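You operate a simulated robot arm through the tools that you are given. There is no shell and no other tool. Be economical: measure what you need, move in short steps, check, and stop when the job is done.

You are at the controls of a simulated two-armed robot. One attempt, no reset.

Task
Chain off the stairs, hang the OUT OF USE sign under the panel and fill the tank to 50.
Fine: the chain's handle goes on the empty peg of the other stair post; main switch on for the fill button; read the level on the sight glass; the pump stays off; leave the valves and levers alone.

The check looks at the end state, three seconds after you hand in, the way a careful person would. Anything else that was tipped, shoved, dropped, spilled or broken makes it a failure.

Robot
Two 6-joint arms with two-finger parallel grippers on one trunk, on a base that drives. Base frame: it is fixed to the floor where the robot stands at the start and does not move with it; the origin is under the middle of the robot, x ahead of it, y to its left, z up. Readings come in cm, degrees, newtons and seconds.
The left shoulder is at the start at [8, 21.5, 158.4], the right one opposite. With the tool pointing down near the work surface each hand reaches from about 10 to 42 cm from the robot's upright axis, wherever it stands, measured 20 degrees to its own side. Places, roughly: blue inlet handle [-70, 170, 50]; drain lever [-30, 140, 90]; fill button [-50, 160, 120]; green outlet handle [-50, 150, 50]; line a handle [-100, 230, 100]; line b handle [-90, 220, 100]; line c handle [-80, 200, 100]; main switch [-60, 170, 120]; pipe rack [-70, 190, 90]; sample lever [-40, 150, 100]; start button [-50, 160, 140]; white return handle [-70, 190, 100]; yellow sign [-100, 225, 50]. Payload 3.43 kg a hand.
The TCP of each hand is the grasp point between the finger pads, 3 cm short of the fingertips. In the tool frame z runs along the fingers and y along their closing line. Largest opening 9.4 cm; finger width 2.8, thickness 1; the body of the gripper, 5 by 9.6 cm, starts 5.5 cm behind the TCP.
Orientation is told as [roll, pitch, yaw] about the base's x, y, z axes, in that order, counted from this pose: with the fingers straight down and closing along the base's y, the tool's x points along the base's -x, its y along +y and its z along -z.

Tools
- The arms move only by the tool arm_command. It takes "left_steps", "right_steps" or both (then of equal length, played together; a hand with none holds still); each is a list of rows, each a list of 7 numbers: the shift along the base's x, y, z in cm, then the turn, a rotation vector about the base's x, y, z in degrees, then the gripper command, from -1 (shut) to 1 (fully open), values between in proportion. In form: [[dx, dy, dz, ax, ay, az, hand], ...]. A call has 1 to 20 rows; each row is the pose to reach, as a shift and turn from the pose commanded when the call began. Rows are played at 5 a second. More than 5 cm and 8.6 degrees between two rows, or a gripper value outside its range, and nothing of the call is played. A pose out of reach is approached as far as the arm can. The call stops where the force on the tool passes 90 N (or 10 N more than at its start, if that is more) or the arm is blocked; 0.2 s more then pass. The fingers move at their own pace (about 7.2 cm/s each) and stop on an object; they squeeze with about 44 N. The grip force told is the motor's: it shows also when the fingers shut on nothing. Time passes only in rows, and 0.2 s behind the last, so rows that repeat a pose let the fingers close. It gives the time, the measured TCP pose, the force on the tool (base axes), the opening and the grip force at its end, in the units of the frame above (readings bear some noise), with the torque about the TCP (base axes, N m) and any sound that the robot's microphone picked up.
- Cameras (640 x 400 px; columns grow to the right, rows downward): "scene" is now at [8.1, -4.54, 172.73]; the picture's right is [-0.66, -0.75, 0.00], its down [-0.65, 0.58, -0.49] and it looks along [0.37, -0.32, -0.87] (base axes); focal length 273 px, centre (320, 200). "left" rides on the left gripper at [7.6, -1.4, -10.3] in its tool frame; the picture's right is [0.18, 0.98, 0.00], its down [-0.75, 0.14, -0.64] and it looks along [-0.63, 0.12, 0.77] (tool axes); focal length 243 px, centre (320, 200). "right" rides on the right gripper at [7.6, 1.4, -10.2] in its tool frame; the picture's right is [-0.18, 0.98, 0.00], its down [-0.75, -0.14, -0.64] and it looks along [-0.63, -0.12, 0.77] (tool axes); focal length 243 px, centre (320, 200).
- capture(camera): a new picture of that camera. The clock stands still meanwhile.
- slide_trunk(by): slides the trunk up (or, below 0, down) by that many cm; the arms and the scene camera ride with it, the base frame stays. It gives what a move gives, with no picture.
- roll_base(legs): drives the robot by 1 to 6 legs, each [ahead, left, turn to the left] in cm, cm and degrees, along the robot's own axes; the way and the turn of a leg run together, so that a leg with both is an arc; at most 150 cm and 180 degrees a leg. The arms and the cameras ride along, it lands a little off, and it stops where it bumps. It gives what a move gives.
- aim_head(pan, tilt): turns the head with the scene camera to pan (to the left, within 86 degrees either way) and tilt (down, from -29 to 69), counted from straight ahead of the robot. It gives what a move gives.
- pixel_to_xyz(camera, pixels): for up to 12 pixels [column, row] of the newest picture of that camera ("zoom" is the newest enlarged one), the place [x, y, z] in the base frame of the surface seen there, good to about 0.2 cm. The clock stands still meanwhile.
- enlarge(camera, box): a new picture of the part [left, top, right, bottom] of that camera's present view, enlarged. The clock stands still meanwhile.
- job_done(): hands the job in; it is judged then, once.

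Keep the steps short. Do not move on a guess: measure, check each grasp and each placing, and mend mistakes. In all there are 80 turns and 78 pictures (those below and enlarged ones count). Leave the grippers open and the arms clear of the work at the hand-in unless told otherwise, and finish with a single line.

The tools are called after ">>>" as a command line: name --argument value ..., lists and objects as JSON in quotes. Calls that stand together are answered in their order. arm_command: Moves the arms, as the interface text tells. Its arguments: {"type":"object","properties":{"left_steps":{"type":"array"},"right_steps":{"type":"array"}},"required":[]} The other tools are called the same way: slide_trunk (by) slides the trunk up or down; roll_base (legs) drives the base; aim_head (pan, tilt) turns the head that bears the scene camera; capture (camera) takes a picture; pixel_to_xyz (camera, pixels) gives the place of the surface under pixels of a picture; enlarge (camera, box) takes an enlarged picture of a part of a camera's view; job_done () hands the job in.

At the start:

```text
time: 0.0
left_tcp_pos: [52.74, -5.37, 104.3]
left_tcp_rot: [-0.1, -0.1, -0.1]
left_contact_force: [-0.3, 0.2, 0.3]
left_torque: [-0.01, 0.0, -0.01]
left_finger_gap: 9.4
left_grasp_force: 0.1
right_tcp_pos: [37.34, -48.89, 102.63]
right_tcp_rot: [0.0, 0.0, 0.0]
right_contact_force: [-1.2, 0.1, -0.7]
right_torque: [-0.02, 0.02, 0.01]
right_finger_gap: 9.43
right_grasp_force: 0.1
trunk travel left (down, up): [-81.4, 2.6]
robot x, y, heading: [-0.25, -0.22, -0.1]
head pan, tilt: [-41.4, 60.6]
```

scene: 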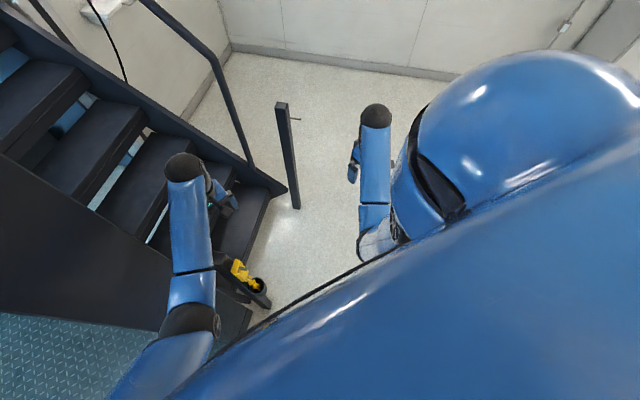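
right: 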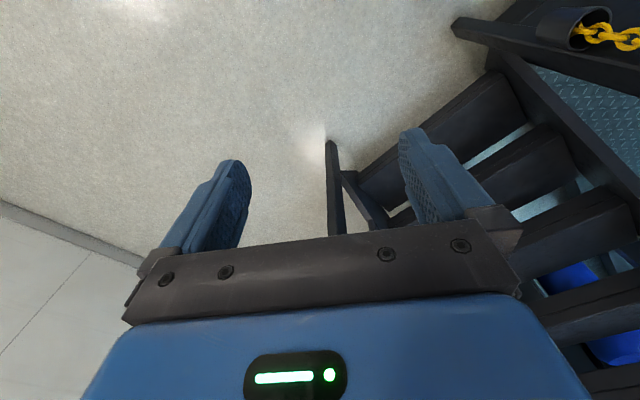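
left: 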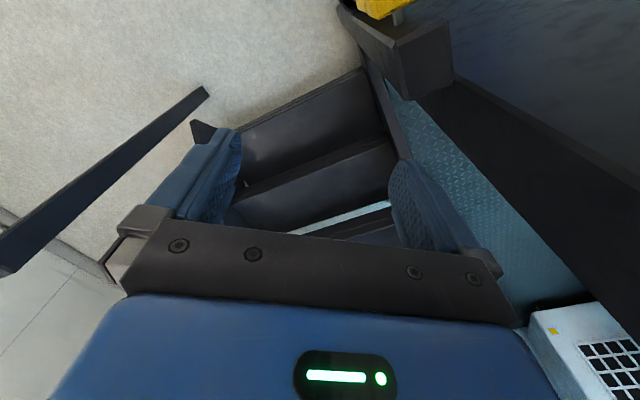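

I see the stairs ahead, and yellow chain near (245,275) in the scene picture. I'll enlarge there and around the posts at (285,150) to measure.

>>> enlarge --camera "scene" --box '[180, 90, 340, 320]'

>>> pixel_to_xyz --camera "scene" --pixels '[[281, 104], [297, 120], [294, 206], [240, 268], [256, 284], [262, 300], [285, 190], [250, 165], [230, 225]]'

```text
1.74 times, centred on (260, 205) of scene
```

zoom: 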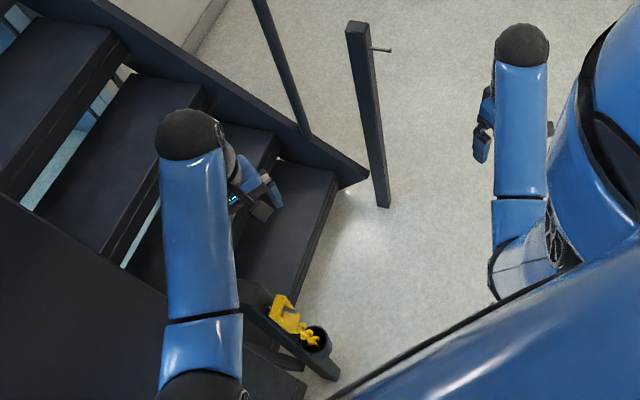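

```text
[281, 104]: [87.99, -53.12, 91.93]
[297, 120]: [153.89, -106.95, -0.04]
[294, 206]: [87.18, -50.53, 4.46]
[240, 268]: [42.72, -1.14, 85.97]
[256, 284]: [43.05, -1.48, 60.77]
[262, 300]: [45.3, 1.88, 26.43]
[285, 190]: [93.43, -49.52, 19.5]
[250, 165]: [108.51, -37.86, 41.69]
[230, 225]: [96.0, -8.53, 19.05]
```

The yellow handle sits on the near post at about [43,-1,86], with a chain cup beneath it. The far post at [88,-53] has a peg at zoom (382,49). I'll measure these in the zoom and enlarge both.

>>> pixel_to_xyz --camera "zoom" --pixels '[[358, 26], [374, 49], [381, 49], [388, 50], [284, 303], [275, 300], [290, 325], [310, 338], [322, 333], [262, 300], [252, 290], [330, 375]]'

>>> enlarge --camera "scene" --box '[210, 245, 290, 310]'

>>> enlarge --camera "left" --box '[320, 0, 480, 100]'

>>> enlarge --camera "right" --box '[440, 0, 640, 125]'

```text
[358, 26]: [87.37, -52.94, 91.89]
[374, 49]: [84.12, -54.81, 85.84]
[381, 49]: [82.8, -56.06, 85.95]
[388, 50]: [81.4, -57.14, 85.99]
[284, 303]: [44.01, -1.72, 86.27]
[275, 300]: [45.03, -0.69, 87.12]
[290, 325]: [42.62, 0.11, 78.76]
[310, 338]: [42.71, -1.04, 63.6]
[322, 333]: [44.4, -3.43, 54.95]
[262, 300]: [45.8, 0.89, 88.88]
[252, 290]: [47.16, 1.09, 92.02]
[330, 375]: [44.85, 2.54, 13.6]
```

```text
6.15 times, centred on (250, 278) of scene
```

zoom: 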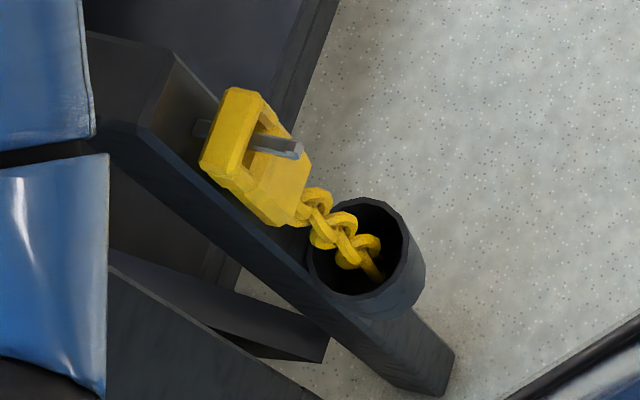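

```text
4.00 times, centred on (400, 50) of left
```

zoom: 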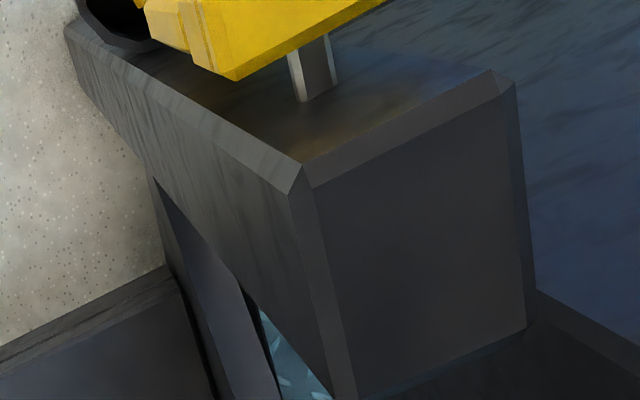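

```text
3.20 times, centred on (540, 62) of right
```

zoom: 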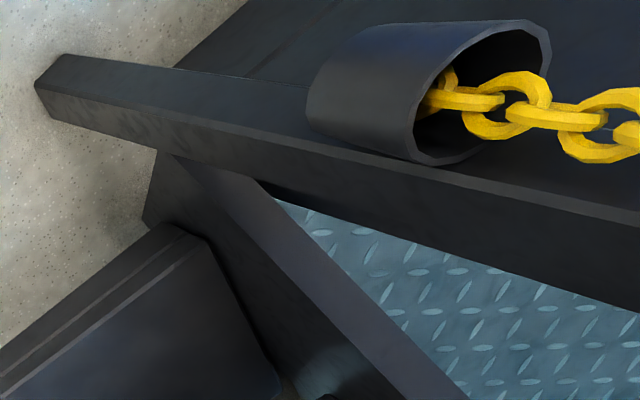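

The handle is a flat block with a window, hung on a peg, with the chain going down into a cup on the post. I'll take the enlarged view again and measure the handle corners and peg.

>>> enlarge --camera "scene" --box '[222, 245, 278, 280]'

```text
11.43 times, centred on (250, 262) of scene
```

zoom: 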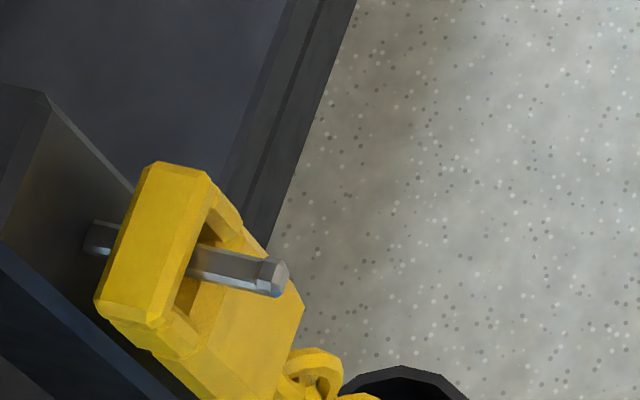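

>>> pixel_to_xyz --camera "zoom" --pixels '[[152, 172], [203, 176], [105, 302], [148, 318], [270, 275], [210, 258], [100, 232], [40, 100], [120, 185], [295, 305], [270, 385], [190, 345]]'

>>> aim_head --pan 80 --tilt 20

>>> capture --camera "scene"

```text
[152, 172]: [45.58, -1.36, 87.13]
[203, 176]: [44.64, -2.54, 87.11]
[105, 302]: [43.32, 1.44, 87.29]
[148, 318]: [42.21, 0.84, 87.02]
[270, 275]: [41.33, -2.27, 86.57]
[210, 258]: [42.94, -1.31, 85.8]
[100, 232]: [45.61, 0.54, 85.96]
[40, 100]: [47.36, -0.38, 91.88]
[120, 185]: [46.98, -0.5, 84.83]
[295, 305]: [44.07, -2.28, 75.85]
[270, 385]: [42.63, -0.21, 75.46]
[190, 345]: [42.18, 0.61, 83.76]
```

```text
time: 2.0
left_tcp_pos: [52.94, -5.41, 104.29]
left_tcp_rot: [0.0, 0.0, 0.1]
left_contact_force: [0.2, -0.8, -0.1]
left_torque: [-0.02, 0.01, -0.01]
left_finger_gap: 9.39
left_grasp_force: 0.0
right_tcp_pos: [37.21, -48.92, 102.65]
right_tcp_rot: [0.0, 0.0, 0.0]
right_contact_force: [0.4, 0.4, 0.3]
right_torque: [0.0, 0.01, 0.01]
right_finger_gap: 9.39
right_grasp_force: 0.0
trunk travel left (down, up): [-81.4, 2.6]
robot x, y, heading: [-0.26, 0.17, -0.1]
head pan, tilt: [80.0, 20.0]
```

```text
69 pictures are left
```

scene: 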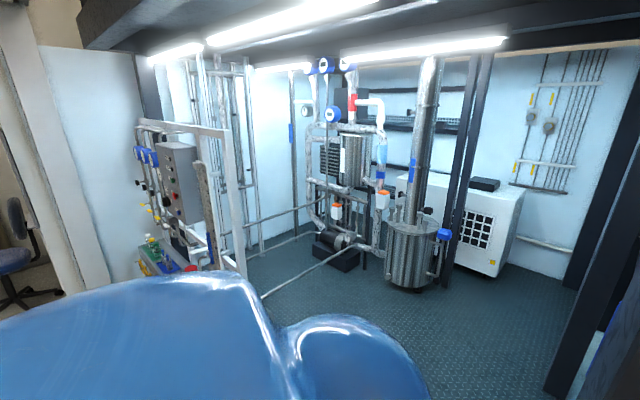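

Handle plate: about 4 wide, 1.6 thick, from z 75.5 to 87.3, centre near [43.9,-0.4]. The peg points along (-0.78,-0.62) and ends at [41.3,-2.3,86]. To the left I see the plant with the panel. Next I check the free floor around me before turning.

>>> aim_head --pan -86 --tilt 25

>>> capture --camera "scene"

>>> aim_head --pan 20 --tilt 40

>>> capture --camera "scene"

```text
time: 4.5
left_tcp_pos: [52.92, -5.38, 104.33]
left_tcp_rot: [0.0, 0.0, 0.0]
left_contact_force: [-0.2, -0.5, -1.1]
left_torque: [-0.03, -0.02, 0.01]
left_finger_gap: 9.39
left_grasp_force: 0.1
right_tcp_pos: [37.32, -48.88, 102.56]
right_tcp_rot: [0.0, -0.1, 0.0]
right_contact_force: [-0.3, 0.0, -0.1]
right_torque: [0.01, 0.0, 0.01]
right_finger_gap: 9.41
right_grasp_force: 0.0
trunk travel left (down, up): [-81.4, 2.6]
robot x, y, heading: [0.29, -0.28, -0.1]
head pan, tilt: [-85.9, 25.0]
```

```text
68 pictures are left
```

scene: 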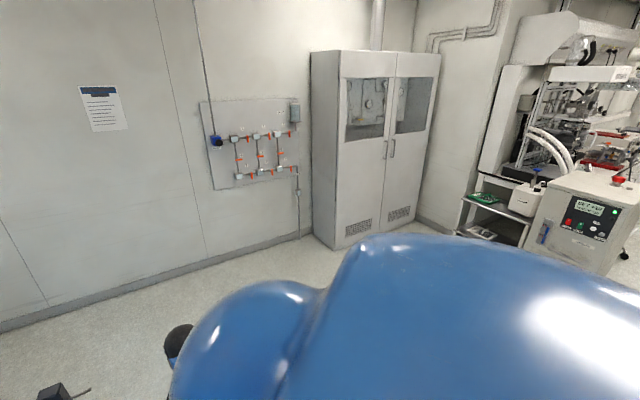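

```text
time: 6.4
left_tcp_pos: [53.01, -5.37, 104.34]
left_tcp_rot: [0.0, 0.0, -0.1]
left_contact_force: [0.4, 0.2, -0.1]
left_torque: [0.03, -0.02, 0.05]
left_finger_gap: 9.4
left_grasp_force: 0.1
right_tcp_pos: [37.27, -48.86, 102.59]
right_tcp_rot: [-0.1, 0.0, 0.0]
right_contact_force: [0.3, 1.5, 0.0]
right_torque: [0.02, 0.04, -0.01]
right_finger_gap: 9.38
right_grasp_force: 0.0
trunk travel left (down, up): [-81.4, 2.6]
robot x, y, heading: [0.16, -0.1, -0.1]
head pan, tilt: [20.0, 40.0]
```

```text
67 pictures are left
```

scene: 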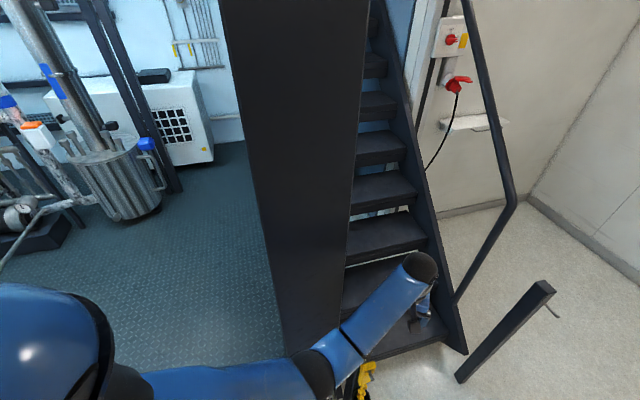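

Behind and to the right is open floor; a tall dark panel stands left of the stairs, near my left arm. I'll back away diagonally, then turn left about 38° to face the stairs.

>>> roll_base --legs '[[-31, -26, 0], [0, 0, 37.5]]'

>>> aim_head --pan -20 --tilt 45

>>> capture --camera "scene"

```text
time: 10.7
left_tcp_pos: [14.49, 2.46, 104.26]
left_tcp_rot: [0.0, -0.1, 38.1]
left_contact_force: [0.6, 0.1, 0.5]
left_torque: [-0.01, 0.02, 0.0]
left_finger_gap: 9.38
left_grasp_force: 0.1
right_tcp_pos: [29.04, -41.31, 102.67]
right_tcp_rot: [0.1, 0.0, 38.1]
right_contact_force: [-0.1, 0.4, -0.5]
right_torque: [0.01, 0.06, 0.0]
right_finger_gap: 9.39
right_grasp_force: 0.0
trunk travel left (down, up): [-81.4, 2.6]
robot x, y, heading: [-30.71, -26.09, 38.1]
head pan, tilt: [20.0, 40.0]
```

```text
time: 11.7
left_tcp_pos: [14.38, 2.34, 104.43]
left_tcp_rot: [0.1, 0.1, 38.2]
left_contact_force: [-0.5, -0.8, -0.4]
left_torque: [0.0, 0.03, 0.0]
left_finger_gap: 9.41
left_grasp_force: 0.0
right_tcp_pos: [28.97, -41.46, 102.65]
right_tcp_rot: [0.0, 0.1, 38.1]
right_contact_force: [-1.2, 0.5, -0.3]
right_torque: [0.02, 0.03, 0.04]
right_finger_gap: 9.41
right_grasp_force: 0.1
trunk travel left (down, up): [-81.4, 2.6]
robot x, y, heading: [-30.9, -26.45, 38.1]
head pan, tilt: [-20.0, 45.0]
```

```text
66 pictures are left
```

scene: 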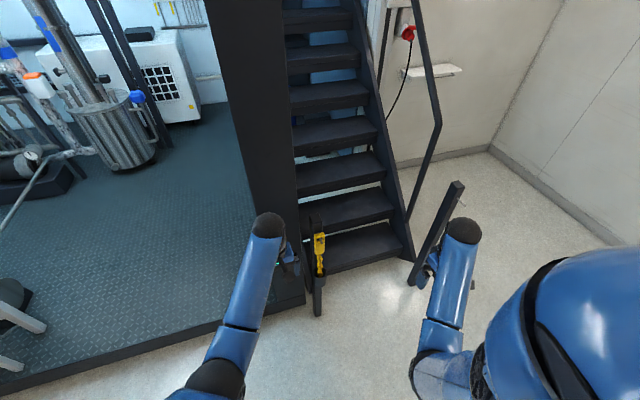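

Now a good view: near post with handle at (319,245), far post at (460,190) partly behind the right arm, and a raised platform at left. I'll enlarge the handle and far peg for measurements.

>>> pixel_to_xyz --camera "scene" --pixels '[[100, 300], [100, 360], [150, 380], [210, 334], [300, 300], [280, 260], [235, 100], [225, 200], [20, 320], [400, 330]]'

>>> enlarge --camera "scene" --box '[295, 205, 345, 325]'

>>> arm_command --right_steps '[[-3, -4, 0, 0, 0, 0, 1], [-6, -8, 0, 0, 0, 0, 1], [-9, -12, 0, 0, 0, 0, 1]]'

>>> enlarge --camera "scene" --box '[400, 165, 500, 300]'

```text
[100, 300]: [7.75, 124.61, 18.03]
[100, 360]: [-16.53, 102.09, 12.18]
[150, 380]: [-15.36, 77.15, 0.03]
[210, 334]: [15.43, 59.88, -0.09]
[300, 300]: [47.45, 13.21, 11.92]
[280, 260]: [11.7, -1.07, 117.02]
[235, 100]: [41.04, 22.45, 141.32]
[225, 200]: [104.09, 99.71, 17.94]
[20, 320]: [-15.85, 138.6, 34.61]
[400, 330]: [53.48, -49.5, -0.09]
```

```text
3.33 times, centred on (320, 265) of scene
```

zoom: 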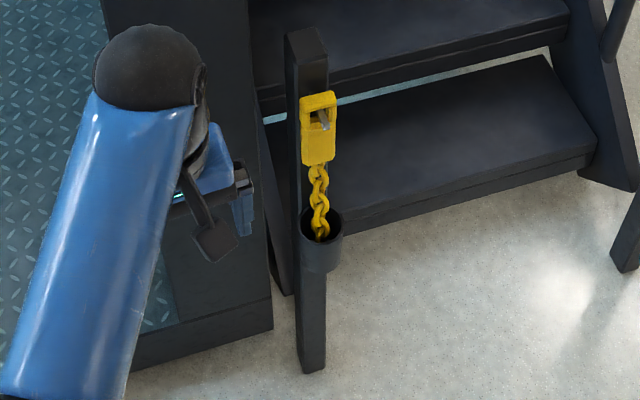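

```text
time: 12.5
left_tcp_pos: [14.55, 2.39, 104.39]
left_tcp_rot: [0.0, 0.1, 38.2]
left_contact_force: [0.0, -0.2, -0.2]
left_torque: [0.02, 0.01, -0.01]
left_finger_gap: 9.38
left_grasp_force: 0.1
right_tcp_pos: [20.01, -53.72, 101.84]
right_tcp_rot: [-0.2, -0.1, 38.3]
right_contact_force: [0.3, -0.1, 0.9]
right_torque: [-0.02, -0.02, 0.0]
right_finger_gap: 9.42
right_grasp_force: 0.1
right hand out of reach, approached as far as the arm can: row 2, 3
trunk travel left (down, up): [-81.4, 2.6]
robot x, y, heading: [-30.26, -25.76, 38.1]
head pan, tilt: [-20.0, 45.0]
```

```text
2.96 times, centred on (450, 232) of scene
```

zoom: 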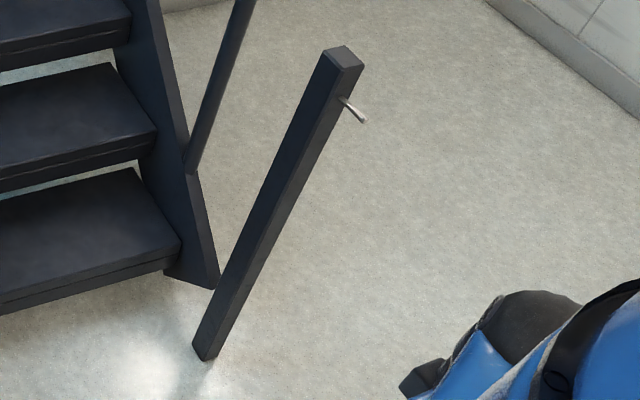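

>>> pixel_to_xyz --camera "zoom" --pixels '[[340, 56], [325, 52], [357, 67], [344, 99], [352, 108], [361, 119], [333, 75], [345, 78], [300, 190], [205, 350]]'

>>> slide_trunk --by -45

>>> arm_command --left_steps '[[-4, 2, 0, 0, 0, 0, 1], [-8, 4, 0, 0, 0, 0, 1], [-12, 6, 0, 0, 0, 0, 1], [-16, 8, 0, 0, 0, 0, 1], [-20, 10, 0, 0, 0, 0, 1], [-24, 12, 0, 0, 0, 0, 1]]'

```text
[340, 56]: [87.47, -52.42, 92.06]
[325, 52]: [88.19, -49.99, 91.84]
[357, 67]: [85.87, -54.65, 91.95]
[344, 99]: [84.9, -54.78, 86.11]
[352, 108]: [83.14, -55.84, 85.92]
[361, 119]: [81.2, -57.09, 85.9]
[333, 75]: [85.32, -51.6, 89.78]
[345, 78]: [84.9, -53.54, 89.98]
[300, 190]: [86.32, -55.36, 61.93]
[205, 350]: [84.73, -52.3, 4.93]
```

```text
refused: -45 is not a number from -40 to 40
```

```text
time: 13.9
left_tcp_pos: [-9.45, 14.54, 101.75]
left_tcp_rot: [-0.2, -0.2, 38.1]
left_contact_force: [-0.4, -0.2, -0.3]
left_torque: [-0.02, -0.02, -0.01]
left_finger_gap: 9.42
left_grasp_force: 0.0
left hand out of reach, approached as far as the arm can: row 3, 4, 5, 6
right_tcp_pos: [19.91, -53.57, 101.94]
right_tcp_rot: [-0.4, -0.1, 38.1]
right_contact_force: [-0.5, 0.2, 0.4]
right_torque: [-0.02, 0.0, 0.0]
right_finger_gap: 9.36
right_grasp_force: 0.0
trunk travel left (down, up): [-81.4, 2.6]
robot x, y, heading: [-30.51, -25.96, 38.2]
head pan, tilt: [-20.0, 45.0]
```

In the frame turned 36°, both pegs lie at the same depth and height (z 86), 67.8 cm apart sideways. I'll lower the trunk, pull the left arm back and set the right hand level, pointing at the stairs.

>>> slide_trunk --by -40

>>> arm_command --right_steps '[[-0.5, 3.2, 1.5, 4.8, -6.6, 0, 1], [-1, 6.4, 3, 9.6, -13.2, 0, 1], [-1.6, 9.5, 4.5, 14.4, -19.9, 0, 1], [-2.1, 12.7, 6, 19.2, -26.5, 0, 1], [-2.6, 15.9, 7.5, 24, -33.1, 0, 1], [-3.2, 19, 9, 28.9, -39.7, 0, 1], [-3.7, 22.2, 10.5, 33.7, -46.3, 0, 1], [-4.2, 25.4, 12, 38.5, -52.9, 0, 1], [-4.7, 28.5, 13.5, 43.3, -59.6, 0, 1], [-5.3, 31.7, 15, 48.1, -66.2, 0, 1], [-5.8, 34.9, 16.5, 52.9, -72.8, 0, 1], [-5.8, 34.9, 16.5, 52.9, -72.8, 0, 1]]' --left_steps '[[-2, -1.5, 0, 0, 0, 0, 1], [-4, -3, 0, 0, 0, 0, 1], [-6, -4.5, 0, 0, 0, 0, 1], [-8, -6, 0, 0, 0, 0, 1], [-10, -7.5, 0, 0, 0, 0, 1], [-12, -9, 0, 0, 0, 0, 1], [-14, -10.5, 0, 0, 0, 0, 1], [-14, -10.5, 0, 0, 0, 0, 1], [-14, -10.5, 0, 0, 0, 0, 1], [-14, -10.5, 0, 0, 0, 0, 1], [-14, -10.5, 0, 0, 0, 0, 1], [-14, -10.5, 0, 0, 0, 0, 1]]'

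```text
time: 17.8
left_tcp_pos: [-9.29, 14.59, 61.72]
left_tcp_rot: [0.0, 0.0, 38.1]
left_contact_force: [0.6, 0.4, 0.7]
left_torque: [-0.01, 0.04, 0.01]
left_finger_gap: 9.38
left_grasp_force: 0.1
right_tcp_pos: [20.03, -53.65, 61.81]
right_tcp_rot: [-0.2, -0.1, 38.1]
right_contact_force: [0.3, 0.3, 0.1]
right_torque: [0.01, -0.03, 0.01]
right_finger_gap: 9.4
right_grasp_force: 0.1
trunk travel left (down, up): [-41.4, 42.6]
robot x, y, heading: [-30.58, -26.26, 38.3]
head pan, tilt: [-20.0, 45.0]
```

```text
time: 19.1
left_tcp_pos: [-19.75, 6.73, 61.7]
left_tcp_rot: [0.0, -0.2, 38.1]
left_contact_force: [-0.1, 0.5, -0.2]
left_torque: [-0.02, -0.01, 0.01]
left_finger_gap: 9.41
left_grasp_force: 0.0
right_tcp_pos: [23.98, -39.57, 75.31]
right_tcp_rot: [-16.8, -47.6, 49.2]
right_contact_force: [0.0, 0.2, -0.8]
right_torque: [-0.03, 0.02, 0.03]
right_finger_gap: 9.42
right_grasp_force: 0.1
trunk travel left (down, up): [-41.4, 42.6]
robot x, y, heading: [-30.42, -26.16, 37.6]
head pan, tilt: [-20.0, 45.0]
stopped in row 6 (right hand): the arm was blocked; the commanded pose is now the measured one
```

The right arm reported blocked with no force on the tool; I look at the arm with the scene camera.

>>> aim_head --pan -35 --tilt 60

>>> capture --camera "scene"

```text
time: 19.8
left_tcp_pos: [-19.81, 6.77, 61.81]
left_tcp_rot: [0.0, -0.1, 38.1]
left_contact_force: [0.3, -0.4, 0.9]
left_torque: [-0.01, -0.02, -0.02]
left_finger_gap: 9.39
left_grasp_force: 0.0
right_tcp_pos: [23.84, -39.57, 75.4]
right_tcp_rot: [-16.9, -47.6, 49.2]
right_contact_force: [0.2, 0.0, -0.2]
right_torque: [-0.02, 0.0, 0.01]
right_finger_gap: 9.4
right_grasp_force: 0.1
trunk travel left (down, up): [-41.4, 42.6]
robot x, y, heading: [-30.6, -26.03, 38.2]
head pan, tilt: [-35.0, 60.0]
```

```text
63 pictures are left
```

scene: 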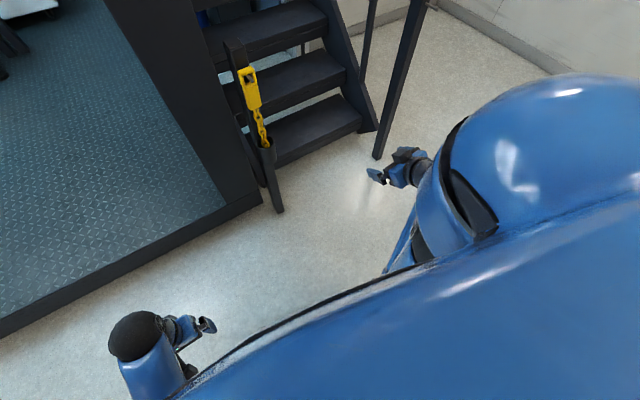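

The arm seems at a joint limit there. I'll extend the hand forward toward open space first, then go on turning.

>>> arm_command --right_steps '[[3, 3, 1, 0, 0, 0, 1], [6, 6, 2, 0, 0, 0, 1], [8, 9, 3, 0, 0, 0, 1], [8, 9, 3, 0, 0, 0, 1]]'

```text
time: 20.8
left_tcp_pos: [-19.86, 6.77, 61.77]
left_tcp_rot: [0.0, -0.2, 38.1]
left_contact_force: [0.4, -0.7, 0.8]
left_torque: [-0.03, 0.01, 0.02]
left_finger_gap: 9.42
left_grasp_force: 0.2
right_tcp_pos: [31.84, -30.48, 78.53]
right_tcp_rot: [-16.9, -47.6, 49.1]
right_contact_force: [-0.1, 0.1, -0.5]
right_torque: [0.0, -0.02, 0.01]
right_finger_gap: 9.4
right_grasp_force: 0.0
trunk travel left (down, up): [-41.4, 42.6]
robot x, y, heading: [-30.74, -26.01, 38.1]
head pan, tilt: [-35.0, 60.0]
```

Reached. Now I finish the turn to level (42.6° left to go) while moving the hand left toward shoulder width.

>>> arm_command --right_steps '[[-2, 2.6, 0, 5.5, -4.4, 0.6, 1], [-4, 5.2, 0, 11, -8.9, 1.2, 1], [-6, 7.8, 0, 16.5, -13.3, 1.8, 1], [-8, 10.4, 0, 22, -17.8, 2.3, 1], [-10, 13, 0, 27.5, -22.2, 2.9, 1], [-12, 15.6, 0, 33, -26.7, 3.5, 1], [-12, 15.6, 0, 33, -26.7, 3.5, 1]]'

```text
time: 22.4
left_tcp_pos: [-19.83, 6.74, 61.83]
left_tcp_rot: [0.0, 0.0, 38.1]
left_contact_force: [0.3, 0.3, -0.7]
left_torque: [0.0, 0.01, 0.03]
left_finger_gap: 9.4
left_grasp_force: 0.1
right_tcp_pos: [20.02, -14.97, 78.35]
right_tcp_rot: [142.9, -89.9, -106.7]
right_contact_force: [0.3, -0.5, 0.1]
right_torque: [0.01, 0.02, 0.01]
right_finger_gap: 9.38
right_grasp_force: 0.1
trunk travel left (down, up): [-41.4, 42.6]
robot x, y, heading: [-30.42, -25.9, 38.2]
head pan, tilt: [-35.0, 60.0]
```

The hand is level and aimed at 36° (pitch -90). The handle is 26 cm ahead of it and 2.3 cm right. I drive forward 17 cm, then check with the hand camera.

>>> roll_base --legs '[[16.9, -3, 0]]'

>>> capture --camera "right"

>>> capture --camera "scene"

```text
time: 23.9
left_tcp_pos: [-4.8, 14.58, 61.82]
left_tcp_rot: [0.0, -0.2, 38.0]
left_contact_force: [0.2, -0.2, 0.8]
left_torque: [0.03, -0.03, 0.03]
left_finger_gap: 9.41
left_grasp_force: 0.1
right_tcp_pos: [34.96, -7.3, 78.38]
right_tcp_rot: [100.1, -89.8, -64.2]
right_contact_force: [0.2, 0.9, 0.1]
right_torque: [-0.01, -0.02, 0.0]
right_finger_gap: 9.41
right_grasp_force: 0.1
trunk travel left (down, up): [-41.4, 42.6]
robot x, y, heading: [-15.77, -17.86, 37.9]
head pan, tilt: [-35.0, 60.0]
```

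```text
62 pictures are left
```

right: 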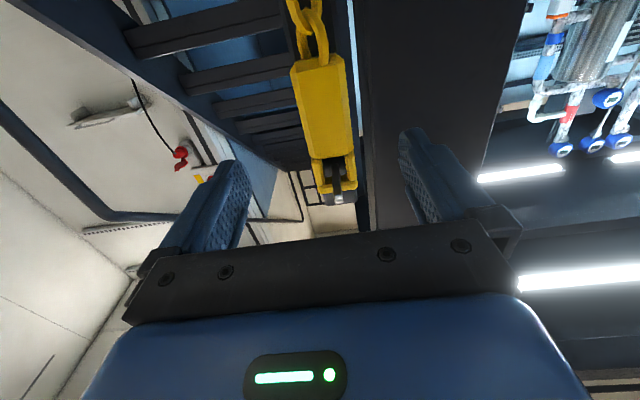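

```text
61 pictures are left
```

scene: 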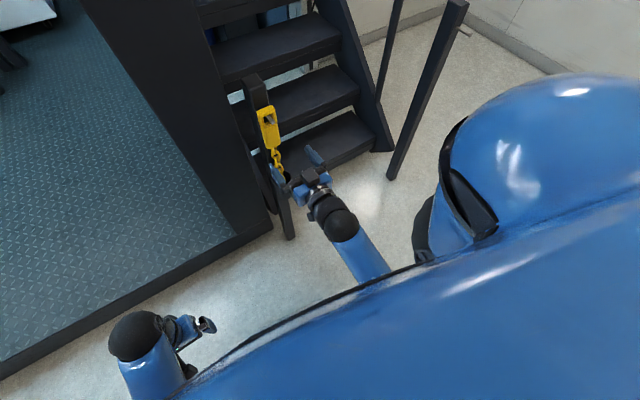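

The handle is between the open fingers at (325,110) in the hand view. I measure its front face here to confirm the depth and centre.

>>> pixel_to_xyz --camera "right" --pixels '[[298, 75], [342, 68], [318, 62], [312, 150], [348, 145], [325, 110], [328, 172], [340, 195], [325, 188], [350, 188]]'

```text
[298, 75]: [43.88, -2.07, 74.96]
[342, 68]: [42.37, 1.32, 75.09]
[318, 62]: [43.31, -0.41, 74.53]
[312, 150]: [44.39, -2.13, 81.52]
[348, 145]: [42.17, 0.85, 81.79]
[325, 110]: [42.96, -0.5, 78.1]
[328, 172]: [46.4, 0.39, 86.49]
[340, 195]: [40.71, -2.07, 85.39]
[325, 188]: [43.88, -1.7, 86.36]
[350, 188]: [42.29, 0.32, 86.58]
```

Handle front centre at depth 34.5, lateral -25.8; the hand is at 24.0, -26.5. I advance 9.6 cm and up 0.6, then close.

>>> arm_command --right_steps '[[2.5, 2, 0.6, 0, 0, 0, 1], [5, 4, 0.6, 0, 0, 0, 1], [7.4, 6.1, 0.6, 0, 0, 0, 1], [7.4, 6.1, 0.6, 0, 0, 0, 1], [7.4, 6.1, 0.6, 0, 0, 0, -0.2], [7.4, 6.1, 0.6, 0, 0, 0, -1], [7.4, 6.1, 0.6, 0, 0, 0, -1], [7.4, 6.1, 0.6, 0, 0, 0, -1]]'

>>> capture --camera "right"

```text
time: 25.7
left_tcp_pos: [-4.81, 14.59, 61.72]
left_tcp_rot: [0.1, -0.1, 38.1]
left_contact_force: [0.0, -0.3, -0.2]
left_torque: [0.03, 0.01, -0.01]
left_finger_gap: 9.4
left_grasp_force: 0.1
right_tcp_pos: [42.28, -1.31, 78.85]
right_tcp_rot: [90.6, -89.9, -54.6]
right_contact_force: [-1.0, -0.2, 0.5]
right_torque: [-0.02, 0.01, 0.01]
right_finger_gap: 4.31
right_grasp_force: 43.8
trunk travel left (down, up): [-41.4, 42.6]
robot x, y, heading: [-15.28, -18.21, 38.2]
head pan, tilt: [-35.0, 60.0]
```

```text
60 pictures are left
```

right: 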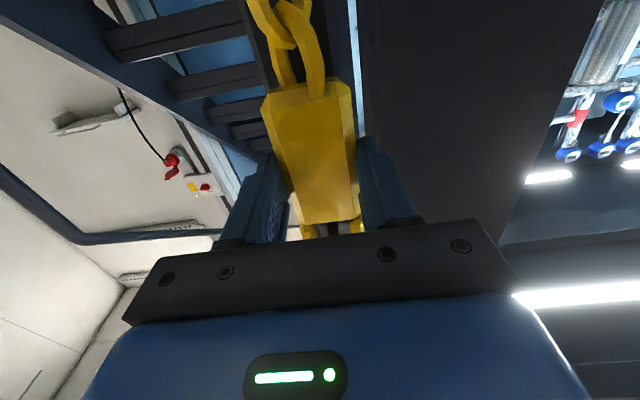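

Grip holds: 4.3 cm on the handle, 44 N. I lift 1 cm so the peg is clear inside the window, then draw back 8 cm along the peg.

>>> arm_command --right_steps '[[0, 0, 0.5, 0, 0, 0, -1], [0, 0, 1, 0, 0, 0, -1], [-1.6, -1.2, 1, 0, 0, 0, -1], [-3.2, -2.4, 1, 0, 0, 0, -1], [-4.9, -3.5, 1, 0, 0, 0, -1], [-6.5, -4.7, 1, 0, 0, 0, -1], [-6.5, -4.7, 1, 0, 0, 0, -1]]'

>>> capture --camera "right"

```text
time: 27.3
left_tcp_pos: [-4.82, 14.66, 61.74]
left_tcp_rot: [0.0, 0.0, 38.0]
left_contact_force: [0.6, 0.0, 1.5]
left_torque: [-0.02, 0.02, 0.01]
left_finger_gap: 9.4
left_grasp_force: 0.0
right_tcp_pos: [35.78, -5.85, 79.84]
right_tcp_rot: [140.5, -89.9, -104.5]
right_contact_force: [0.1, 0.6, -1.1]
right_torque: [-0.01, 0.03, -0.03]
right_finger_gap: 4.32
right_grasp_force: 44.1
trunk travel left (down, up): [-41.4, 42.6]
robot x, y, heading: [-15.6, -18.0, 38.4]
head pan, tilt: [-35.0, 60.0]
```

```text
59 pictures are left
```

right: 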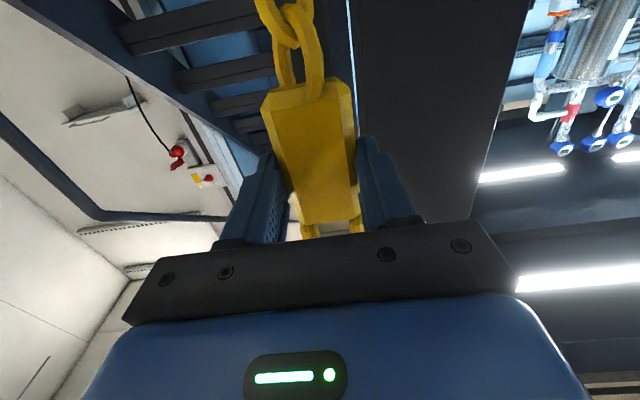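

The handle is off the peg and free. I drive sideways right about half the way and check the load, as the chain pays out of the cup.

>>> roll_base --legs '[[-1.6, -34, 0]]'

>>> capture --camera "scene"

```text
time: 29.5
left_tcp_pos: [15.11, -13.35, 61.77]
left_tcp_rot: [0.0, -0.1, 38.2]
left_contact_force: [1.5, -0.5, -0.9]
left_torque: [0.01, -0.03, 0.03]
left_finger_gap: 9.4
left_grasp_force: 0.1
right_tcp_pos: [55.55, -33.74, 79.88]
right_tcp_rot: [114.2, -89.9, -78.1]
right_contact_force: [-1.5, -0.2, -0.7]
right_torque: [-0.02, 0.0, 0.0]
right_finger_gap: 4.33
right_grasp_force: 43.7
trunk travel left (down, up): [-41.4, 42.6]
robot x, y, heading: [4.57, -46.2, 38.4]
head pan, tilt: [-35.0, 60.0]
```

```text
58 pictures are left
```

scene: 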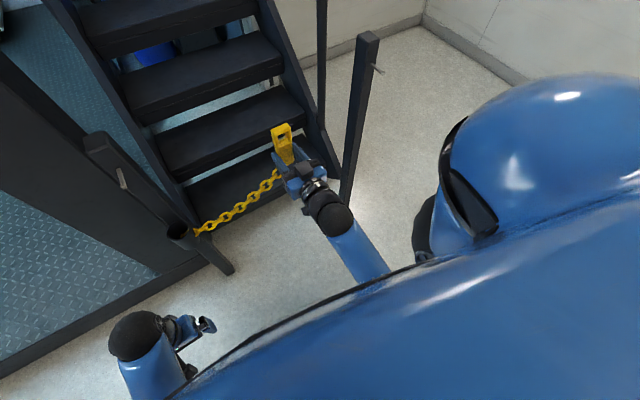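

Chain pays out freely with almost no force. Second half: 34 cm further right.

>>> roll_base --legs '[[-1.4, -33.8, 0]]'

>>> capture --camera "scene"

>>> capture --camera "right"

```text
time: 31.8
left_tcp_pos: [35.03, -40.82, 61.73]
left_tcp_rot: [0.1, -0.1, 38.1]
left_contact_force: [0.3, -0.4, 0.1]
left_torque: [0.01, 0.01, -0.02]
left_finger_gap: 9.4
left_grasp_force: 0.1
right_tcp_pos: [75.45, -61.36, 79.92]
right_tcp_rot: [114.7, -90.0, -78.9]
right_contact_force: [-0.9, 0.2, -1.2]
right_torque: [-0.05, 0.03, 0.0]
right_finger_gap: 4.29
right_grasp_force: 43.9
trunk travel left (down, up): [-41.4, 42.6]
robot x, y, heading: [24.17, -73.44, 38.0]
head pan, tilt: [-35.0, 60.0]
```

```text
57 pictures are left
```

scene: 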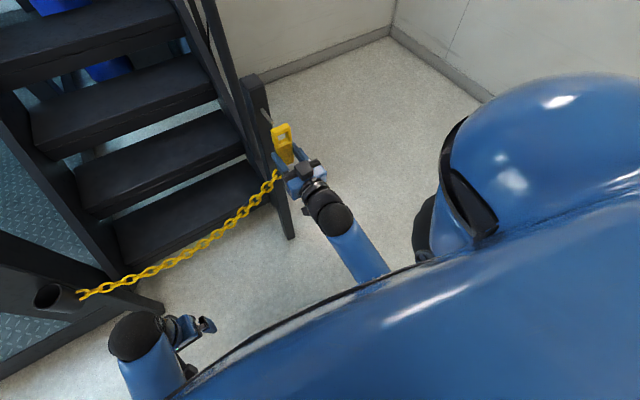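

```text
56 pictures are left
```

right: 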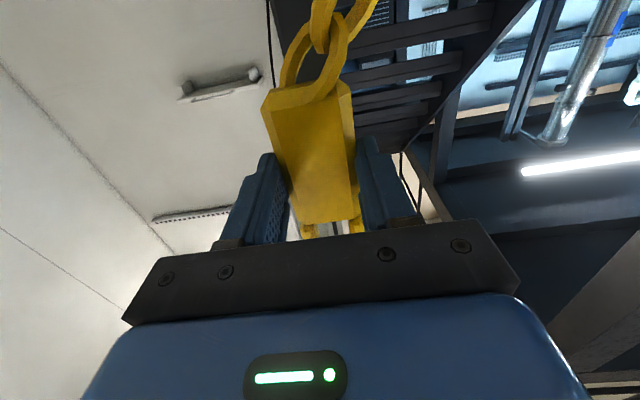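

The hand is at lateral -94.0 in front of the peg. I enlarge to measure window and peg alignment.

>>> enlarge --camera "scene" --box '[235, 70, 325, 180]'

```text
3.64 times, centred on (280, 125) of scene
```

zoom: 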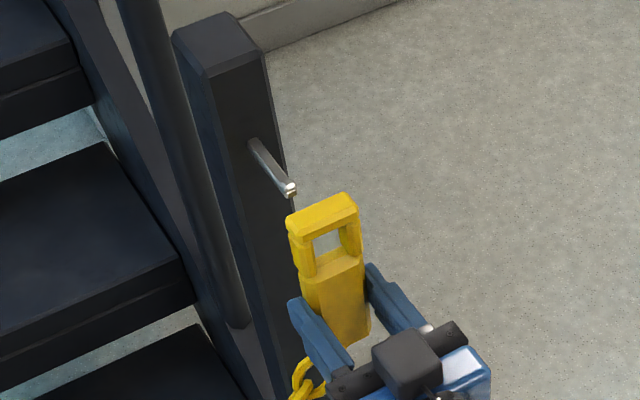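

>>> pixel_to_xyz --camera "zoom" --pixels '[[290, 190], [282, 180], [268, 160], [254, 145], [325, 208], [295, 225], [350, 205], [300, 255], [350, 240], [335, 268], [318, 270]]'

```text
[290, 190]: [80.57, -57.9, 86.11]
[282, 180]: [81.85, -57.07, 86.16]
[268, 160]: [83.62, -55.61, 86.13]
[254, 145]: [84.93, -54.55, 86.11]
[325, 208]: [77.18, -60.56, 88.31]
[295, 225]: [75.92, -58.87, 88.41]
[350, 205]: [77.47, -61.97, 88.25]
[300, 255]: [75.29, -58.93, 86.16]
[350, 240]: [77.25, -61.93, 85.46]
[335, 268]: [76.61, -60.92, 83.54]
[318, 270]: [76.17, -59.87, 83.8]
```

Peg lateral -94.15, handle -93.95; the window spans z 83.7–87.2 and the peg is at 86. I push forward 8.4 cm, then lower 1 cm.

>>> arm_command --right_steps '[[1.8, 1.1, 0, 0, 0, 0, -1], [3.5, 2.4, 0, 0, 0, 0, -1], [5.2, 3.6, 0, 0, 0, 0, -1], [6.9, 4.8, 0, 0, 0, 0, -1], [6.9, 4.8, 0, 0, 0, 0, -1], [6.9, 4.8, -0.5, 0, 0, 0, -1], [6.9, 4.8, -0.9, 0, 0, 0, -1]]'

>>> enlarge --camera "scene" --box '[215, 60, 315, 180]'

```text
time: 33.4
left_tcp_pos: [34.8, -40.84, 61.7]
left_tcp_rot: [0.0, 0.0, 38.1]
left_contact_force: [0.0, -0.2, -0.5]
left_torque: [0.0, -0.01, -0.01]
left_finger_gap: 9.41
left_grasp_force: 0.0
right_tcp_pos: [82.33, -56.55, 78.95]
right_tcp_rot: [126.7, -89.8, -90.8]
right_contact_force: [-0.5, 0.2, -1.4]
right_torque: [0.0, 0.0, -0.01]
right_finger_gap: 4.32
right_grasp_force: 44.3
trunk travel left (down, up): [-41.4, 42.6]
robot x, y, heading: [23.96, -73.58, 37.7]
head pan, tilt: [-35.0, 60.0]
```

```text
3.33 times, centred on (265, 120) of scene
```

zoom: 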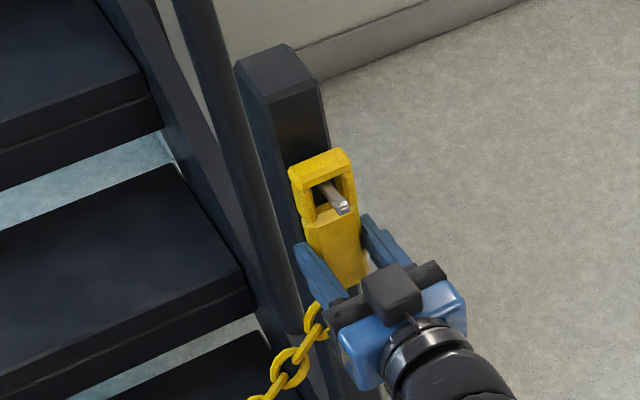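

The peg now shows through the window. I lower 0.2 more, open, and back straight out.

>>> arm_command --right_steps '[[0, 0, -0.2, 0, 0, 0, -1], [0, 0, -0.2, 0, 0, 0, 0.2], [0, 0, -0.2, 0, 0, 0, 0.7], [0, 0, -0.2, 0, 0, 0, 1], [-2, -1.5, -0.2, 0, 0, 0, 1], [-4.8, -3.5, -0.2, 0, 0, 0, 1], [-7.6, -5.6, -0.2, 0, 0, 0, 1], [-10.5, -7.6, -0.2, 0, 0, 0, 1]]'

>>> capture --camera "scene"

>>> enlarge --camera "scene" --box '[215, 60, 315, 180]'

```text
time: 35.2
left_tcp_pos: [34.76, -40.82, 61.78]
left_tcp_rot: [0.1, -0.2, 38.0]
left_contact_force: [0.0, 0.5, -0.1]
left_torque: [0.01, -0.04, 0.01]
left_finger_gap: 9.4
left_grasp_force: 0.1
right_tcp_pos: [71.4, -64.25, 79.03]
right_tcp_rot: [145.9, -89.7, -110.0]
right_contact_force: [-0.3, -0.2, -1.4]
right_torque: [0.0, -0.02, 0.01]
right_finger_gap: 9.39
right_grasp_force: 0.1
trunk travel left (down, up): [-41.4, 42.6]
robot x, y, heading: [23.7, -73.38, 38.0]
head pan, tilt: [-35.0, 60.0]
```

```text
53 pictures are left
```

scene: 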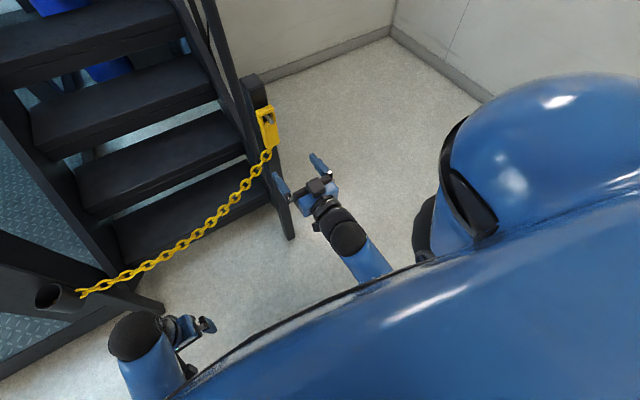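

```text
3.33 times, centred on (265, 120) of scene
```

zoom: 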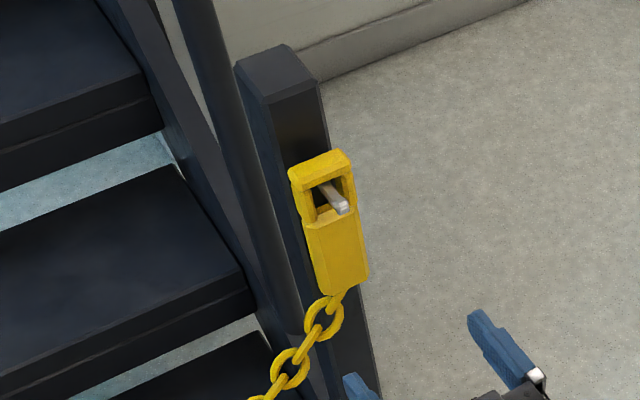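

The handle hangs on the far peg and the chain spans the stairs. Next I raise the trunk, back off a little and look left toward the plant to plan the way.

>>> roll_base --legs '[[-12, 0, 0]]'

>>> slide_trunk --by 20

>>> aim_head --pan 70 --tilt 25

>>> capture --camera "scene"

```text
time: 36.4
left_tcp_pos: [25.31, -48.31, 61.73]
left_tcp_rot: [0.1, -0.3, 37.8]
left_contact_force: [-0.2, 0.1, 0.1]
left_torque: [0.01, 0.0, -0.03]
left_finger_gap: 9.43
left_grasp_force: 0.1
right_tcp_pos: [61.95, -71.68, 78.73]
right_tcp_rot: [137.5, -89.8, -101.7]
right_contact_force: [0.1, 0.3, -0.5]
right_torque: [0.0, 0.02, -0.03]
right_finger_gap: 9.39
right_grasp_force: 0.1
trunk travel left (down, up): [-41.4, 42.6]
robot x, y, heading: [14.97, -81.52, 38.0]
head pan, tilt: [-35.0, 60.0]
```

```text
time: 38.6
left_tcp_pos: [25.33, -48.34, 81.8]
left_tcp_rot: [0.0, 0.0, 37.9]
left_contact_force: [0.6, -1.1, 0.3]
left_torque: [-0.01, -0.01, -0.02]
left_finger_gap: 9.39
left_grasp_force: 0.0
right_tcp_pos: [62.02, -71.62, 98.92]
right_tcp_rot: [126.3, -89.8, -90.5]
right_contact_force: [-0.4, -0.9, 0.1]
right_torque: [-0.01, 0.02, 0.02]
right_finger_gap: 9.39
right_grasp_force: 0.1
trunk travel left (down, up): [-61.4, 22.6]
robot x, y, heading: [14.91, -81.28, 38.0]
head pan, tilt: [-35.0, 60.0]
```

```text
time: 40.4
left_tcp_pos: [25.29, -48.37, 81.83]
left_tcp_rot: [0.0, -0.1, 37.9]
left_contact_force: [0.7, 0.8, 0.0]
left_torque: [0.03, -0.01, -0.02]
left_finger_gap: 9.39
left_grasp_force: 0.1
right_tcp_pos: [62.05, -71.67, 98.79]
right_tcp_rot: [130.2, -89.9, -94.4]
right_contact_force: [-0.1, -0.6, -0.6]
right_torque: [-0.02, -0.02, 0.0]
right_finger_gap: 9.41
right_grasp_force: 0.1
trunk travel left (down, up): [-61.4, 22.6]
robot x, y, heading: [14.28, -80.92, 37.9]
head pan, tilt: [70.0, 25.0]
```

```text
51 pictures are left
```

scene: 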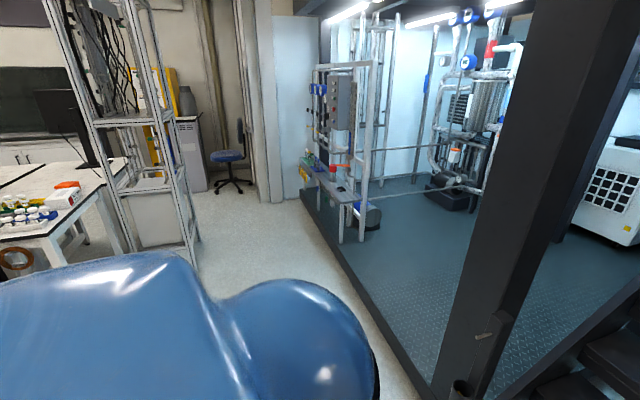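

I see a lane between the platform edge and a shelf frame and desk at left. I measure its bounds and the panel.

>>> pixel_to_xyz --camera "scene" --pixels '[[200, 240], [185, 258], [190, 180], [118, 240], [360, 262], [305, 205], [240, 192], [347, 240], [362, 240], [340, 100], [255, 205], [300, 190]]'

>>> enlarge --camera "scene" --box '[270, 40, 400, 250]'

```text
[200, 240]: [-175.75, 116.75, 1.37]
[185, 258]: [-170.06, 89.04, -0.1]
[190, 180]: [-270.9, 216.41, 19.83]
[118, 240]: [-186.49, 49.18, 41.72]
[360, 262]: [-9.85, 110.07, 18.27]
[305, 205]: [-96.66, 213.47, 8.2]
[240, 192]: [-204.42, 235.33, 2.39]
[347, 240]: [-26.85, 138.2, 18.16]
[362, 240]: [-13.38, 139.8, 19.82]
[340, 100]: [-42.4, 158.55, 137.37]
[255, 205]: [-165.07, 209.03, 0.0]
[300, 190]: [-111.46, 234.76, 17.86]
```

```text
1.90 times, centred on (335, 145) of scene
```

zoom: 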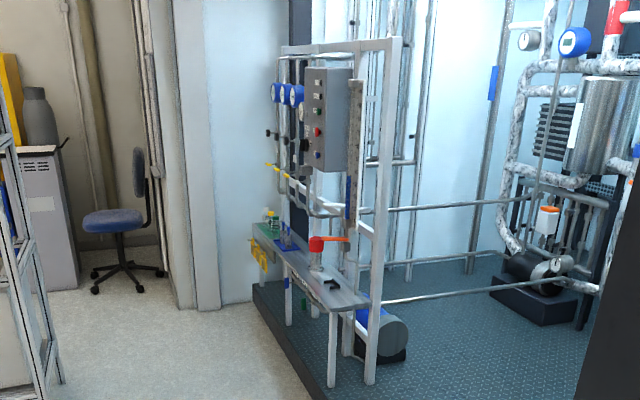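

The lane is about 120 cm wide; my path keeps to the middle. I drive left 140 cm parallel to the platform and square up to it, then look.

>>> roll_base --legs '[[5, 100, -1.9], [3, 60, 0]]'

>>> aim_head --pan 45 --tilt 25

>>> capture --camera "scene"

```text
time: 48.6
left_tcp_pos: [-64.03, 83.99, 81.81]
left_tcp_rot: [0.0, -0.2, 36.9]
left_contact_force: [-0.8, 1.1, 1.1]
left_torque: [-0.01, 0.02, 0.02]
left_finger_gap: 9.38
left_grasp_force: 0.1
right_tcp_pos: [-27.75, 60.03, 98.88]
right_tcp_rot: [114.8, -89.9, -80.1]
right_contact_force: [-0.1, -0.6, -0.1]
right_torque: [0.0, -0.02, 0.01]
right_finger_gap: 9.41
right_grasp_force: 0.0
trunk travel left (down, up): [-61.4, 22.6]
robot x, y, heading: [-75.01, 51.35, 36.7]
head pan, tilt: [70.0, 25.0]
```

```text
time: 49.5
left_tcp_pos: [-64.03, 84.06, 81.78]
left_tcp_rot: [0.0, -0.2, 36.8]
left_contact_force: [0.7, 0.1, 0.5]
left_torque: [0.01, 0.0, 0.0]
left_finger_gap: 9.42
left_grasp_force: 0.0
right_tcp_pos: [-27.72, 60.09, 98.76]
right_tcp_rot: [125.2, -89.9, -90.5]
right_contact_force: [-0.1, 0.4, -0.4]
right_torque: [-0.01, 0.0, -0.02]
right_finger_gap: 9.41
right_grasp_force: 0.1
trunk travel left (down, up): [-61.4, 22.6]
robot x, y, heading: [-75.27, 51.69, 36.8]
head pan, tilt: [45.0, 25.0]
```

```text
49 pictures are left
```

scene: 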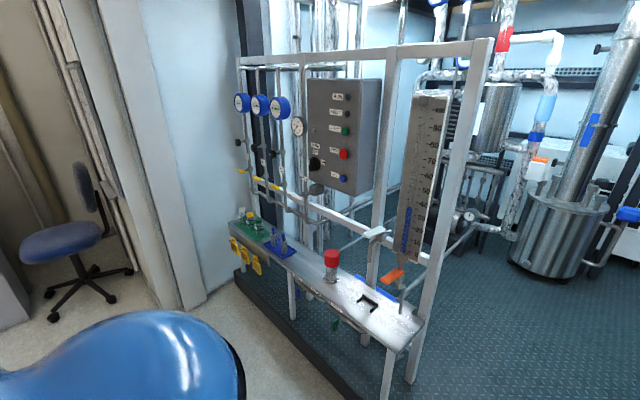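

I see the panel (345,135), the sight glass (420,190) with a scale, and three yellow signs at (245,255). I enlarge the panel, glass and signs.

>>> enlarge --camera "scene" --box '[290, 70, 390, 200]'

>>> enlarge --camera "scene" --box '[380, 80, 470, 300]'

>>> enlarge --camera "scene" --box '[215, 160, 325, 290]'

>>> pixel_to_xyz --camera "zoom" --pixels '[[70, 255], [90, 280], [130, 320], [160, 290]]'

```text
3.08 times, centred on (340, 135) of scene
```

zoom: 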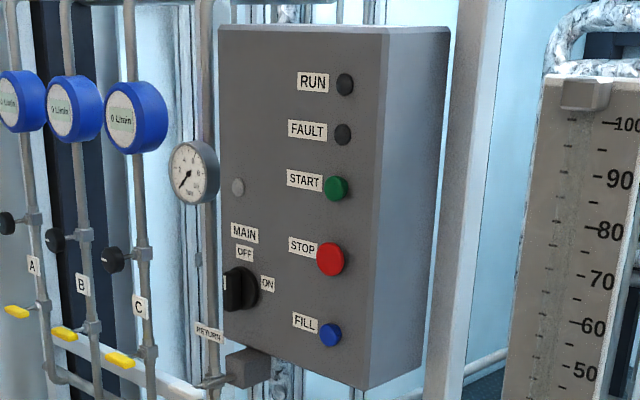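

```text
1.82 times, centred on (425, 190) of scene
```

zoom: 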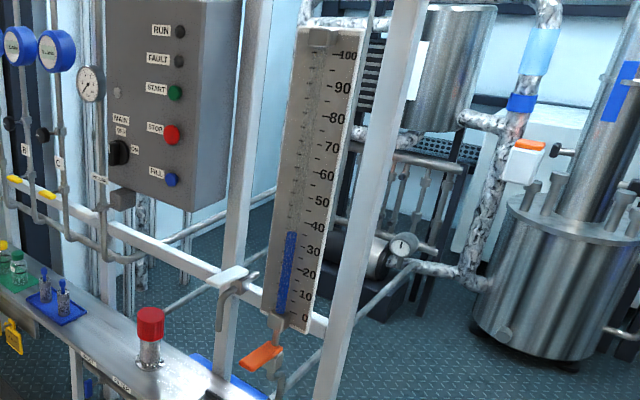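

```text
3.08 times, centred on (270, 225) of scene
```

zoom: 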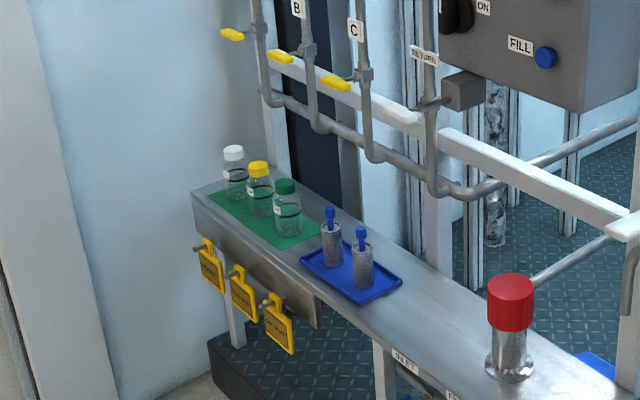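

```text
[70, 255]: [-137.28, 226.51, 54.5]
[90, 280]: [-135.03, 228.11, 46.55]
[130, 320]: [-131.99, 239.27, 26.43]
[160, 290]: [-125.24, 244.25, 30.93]
```

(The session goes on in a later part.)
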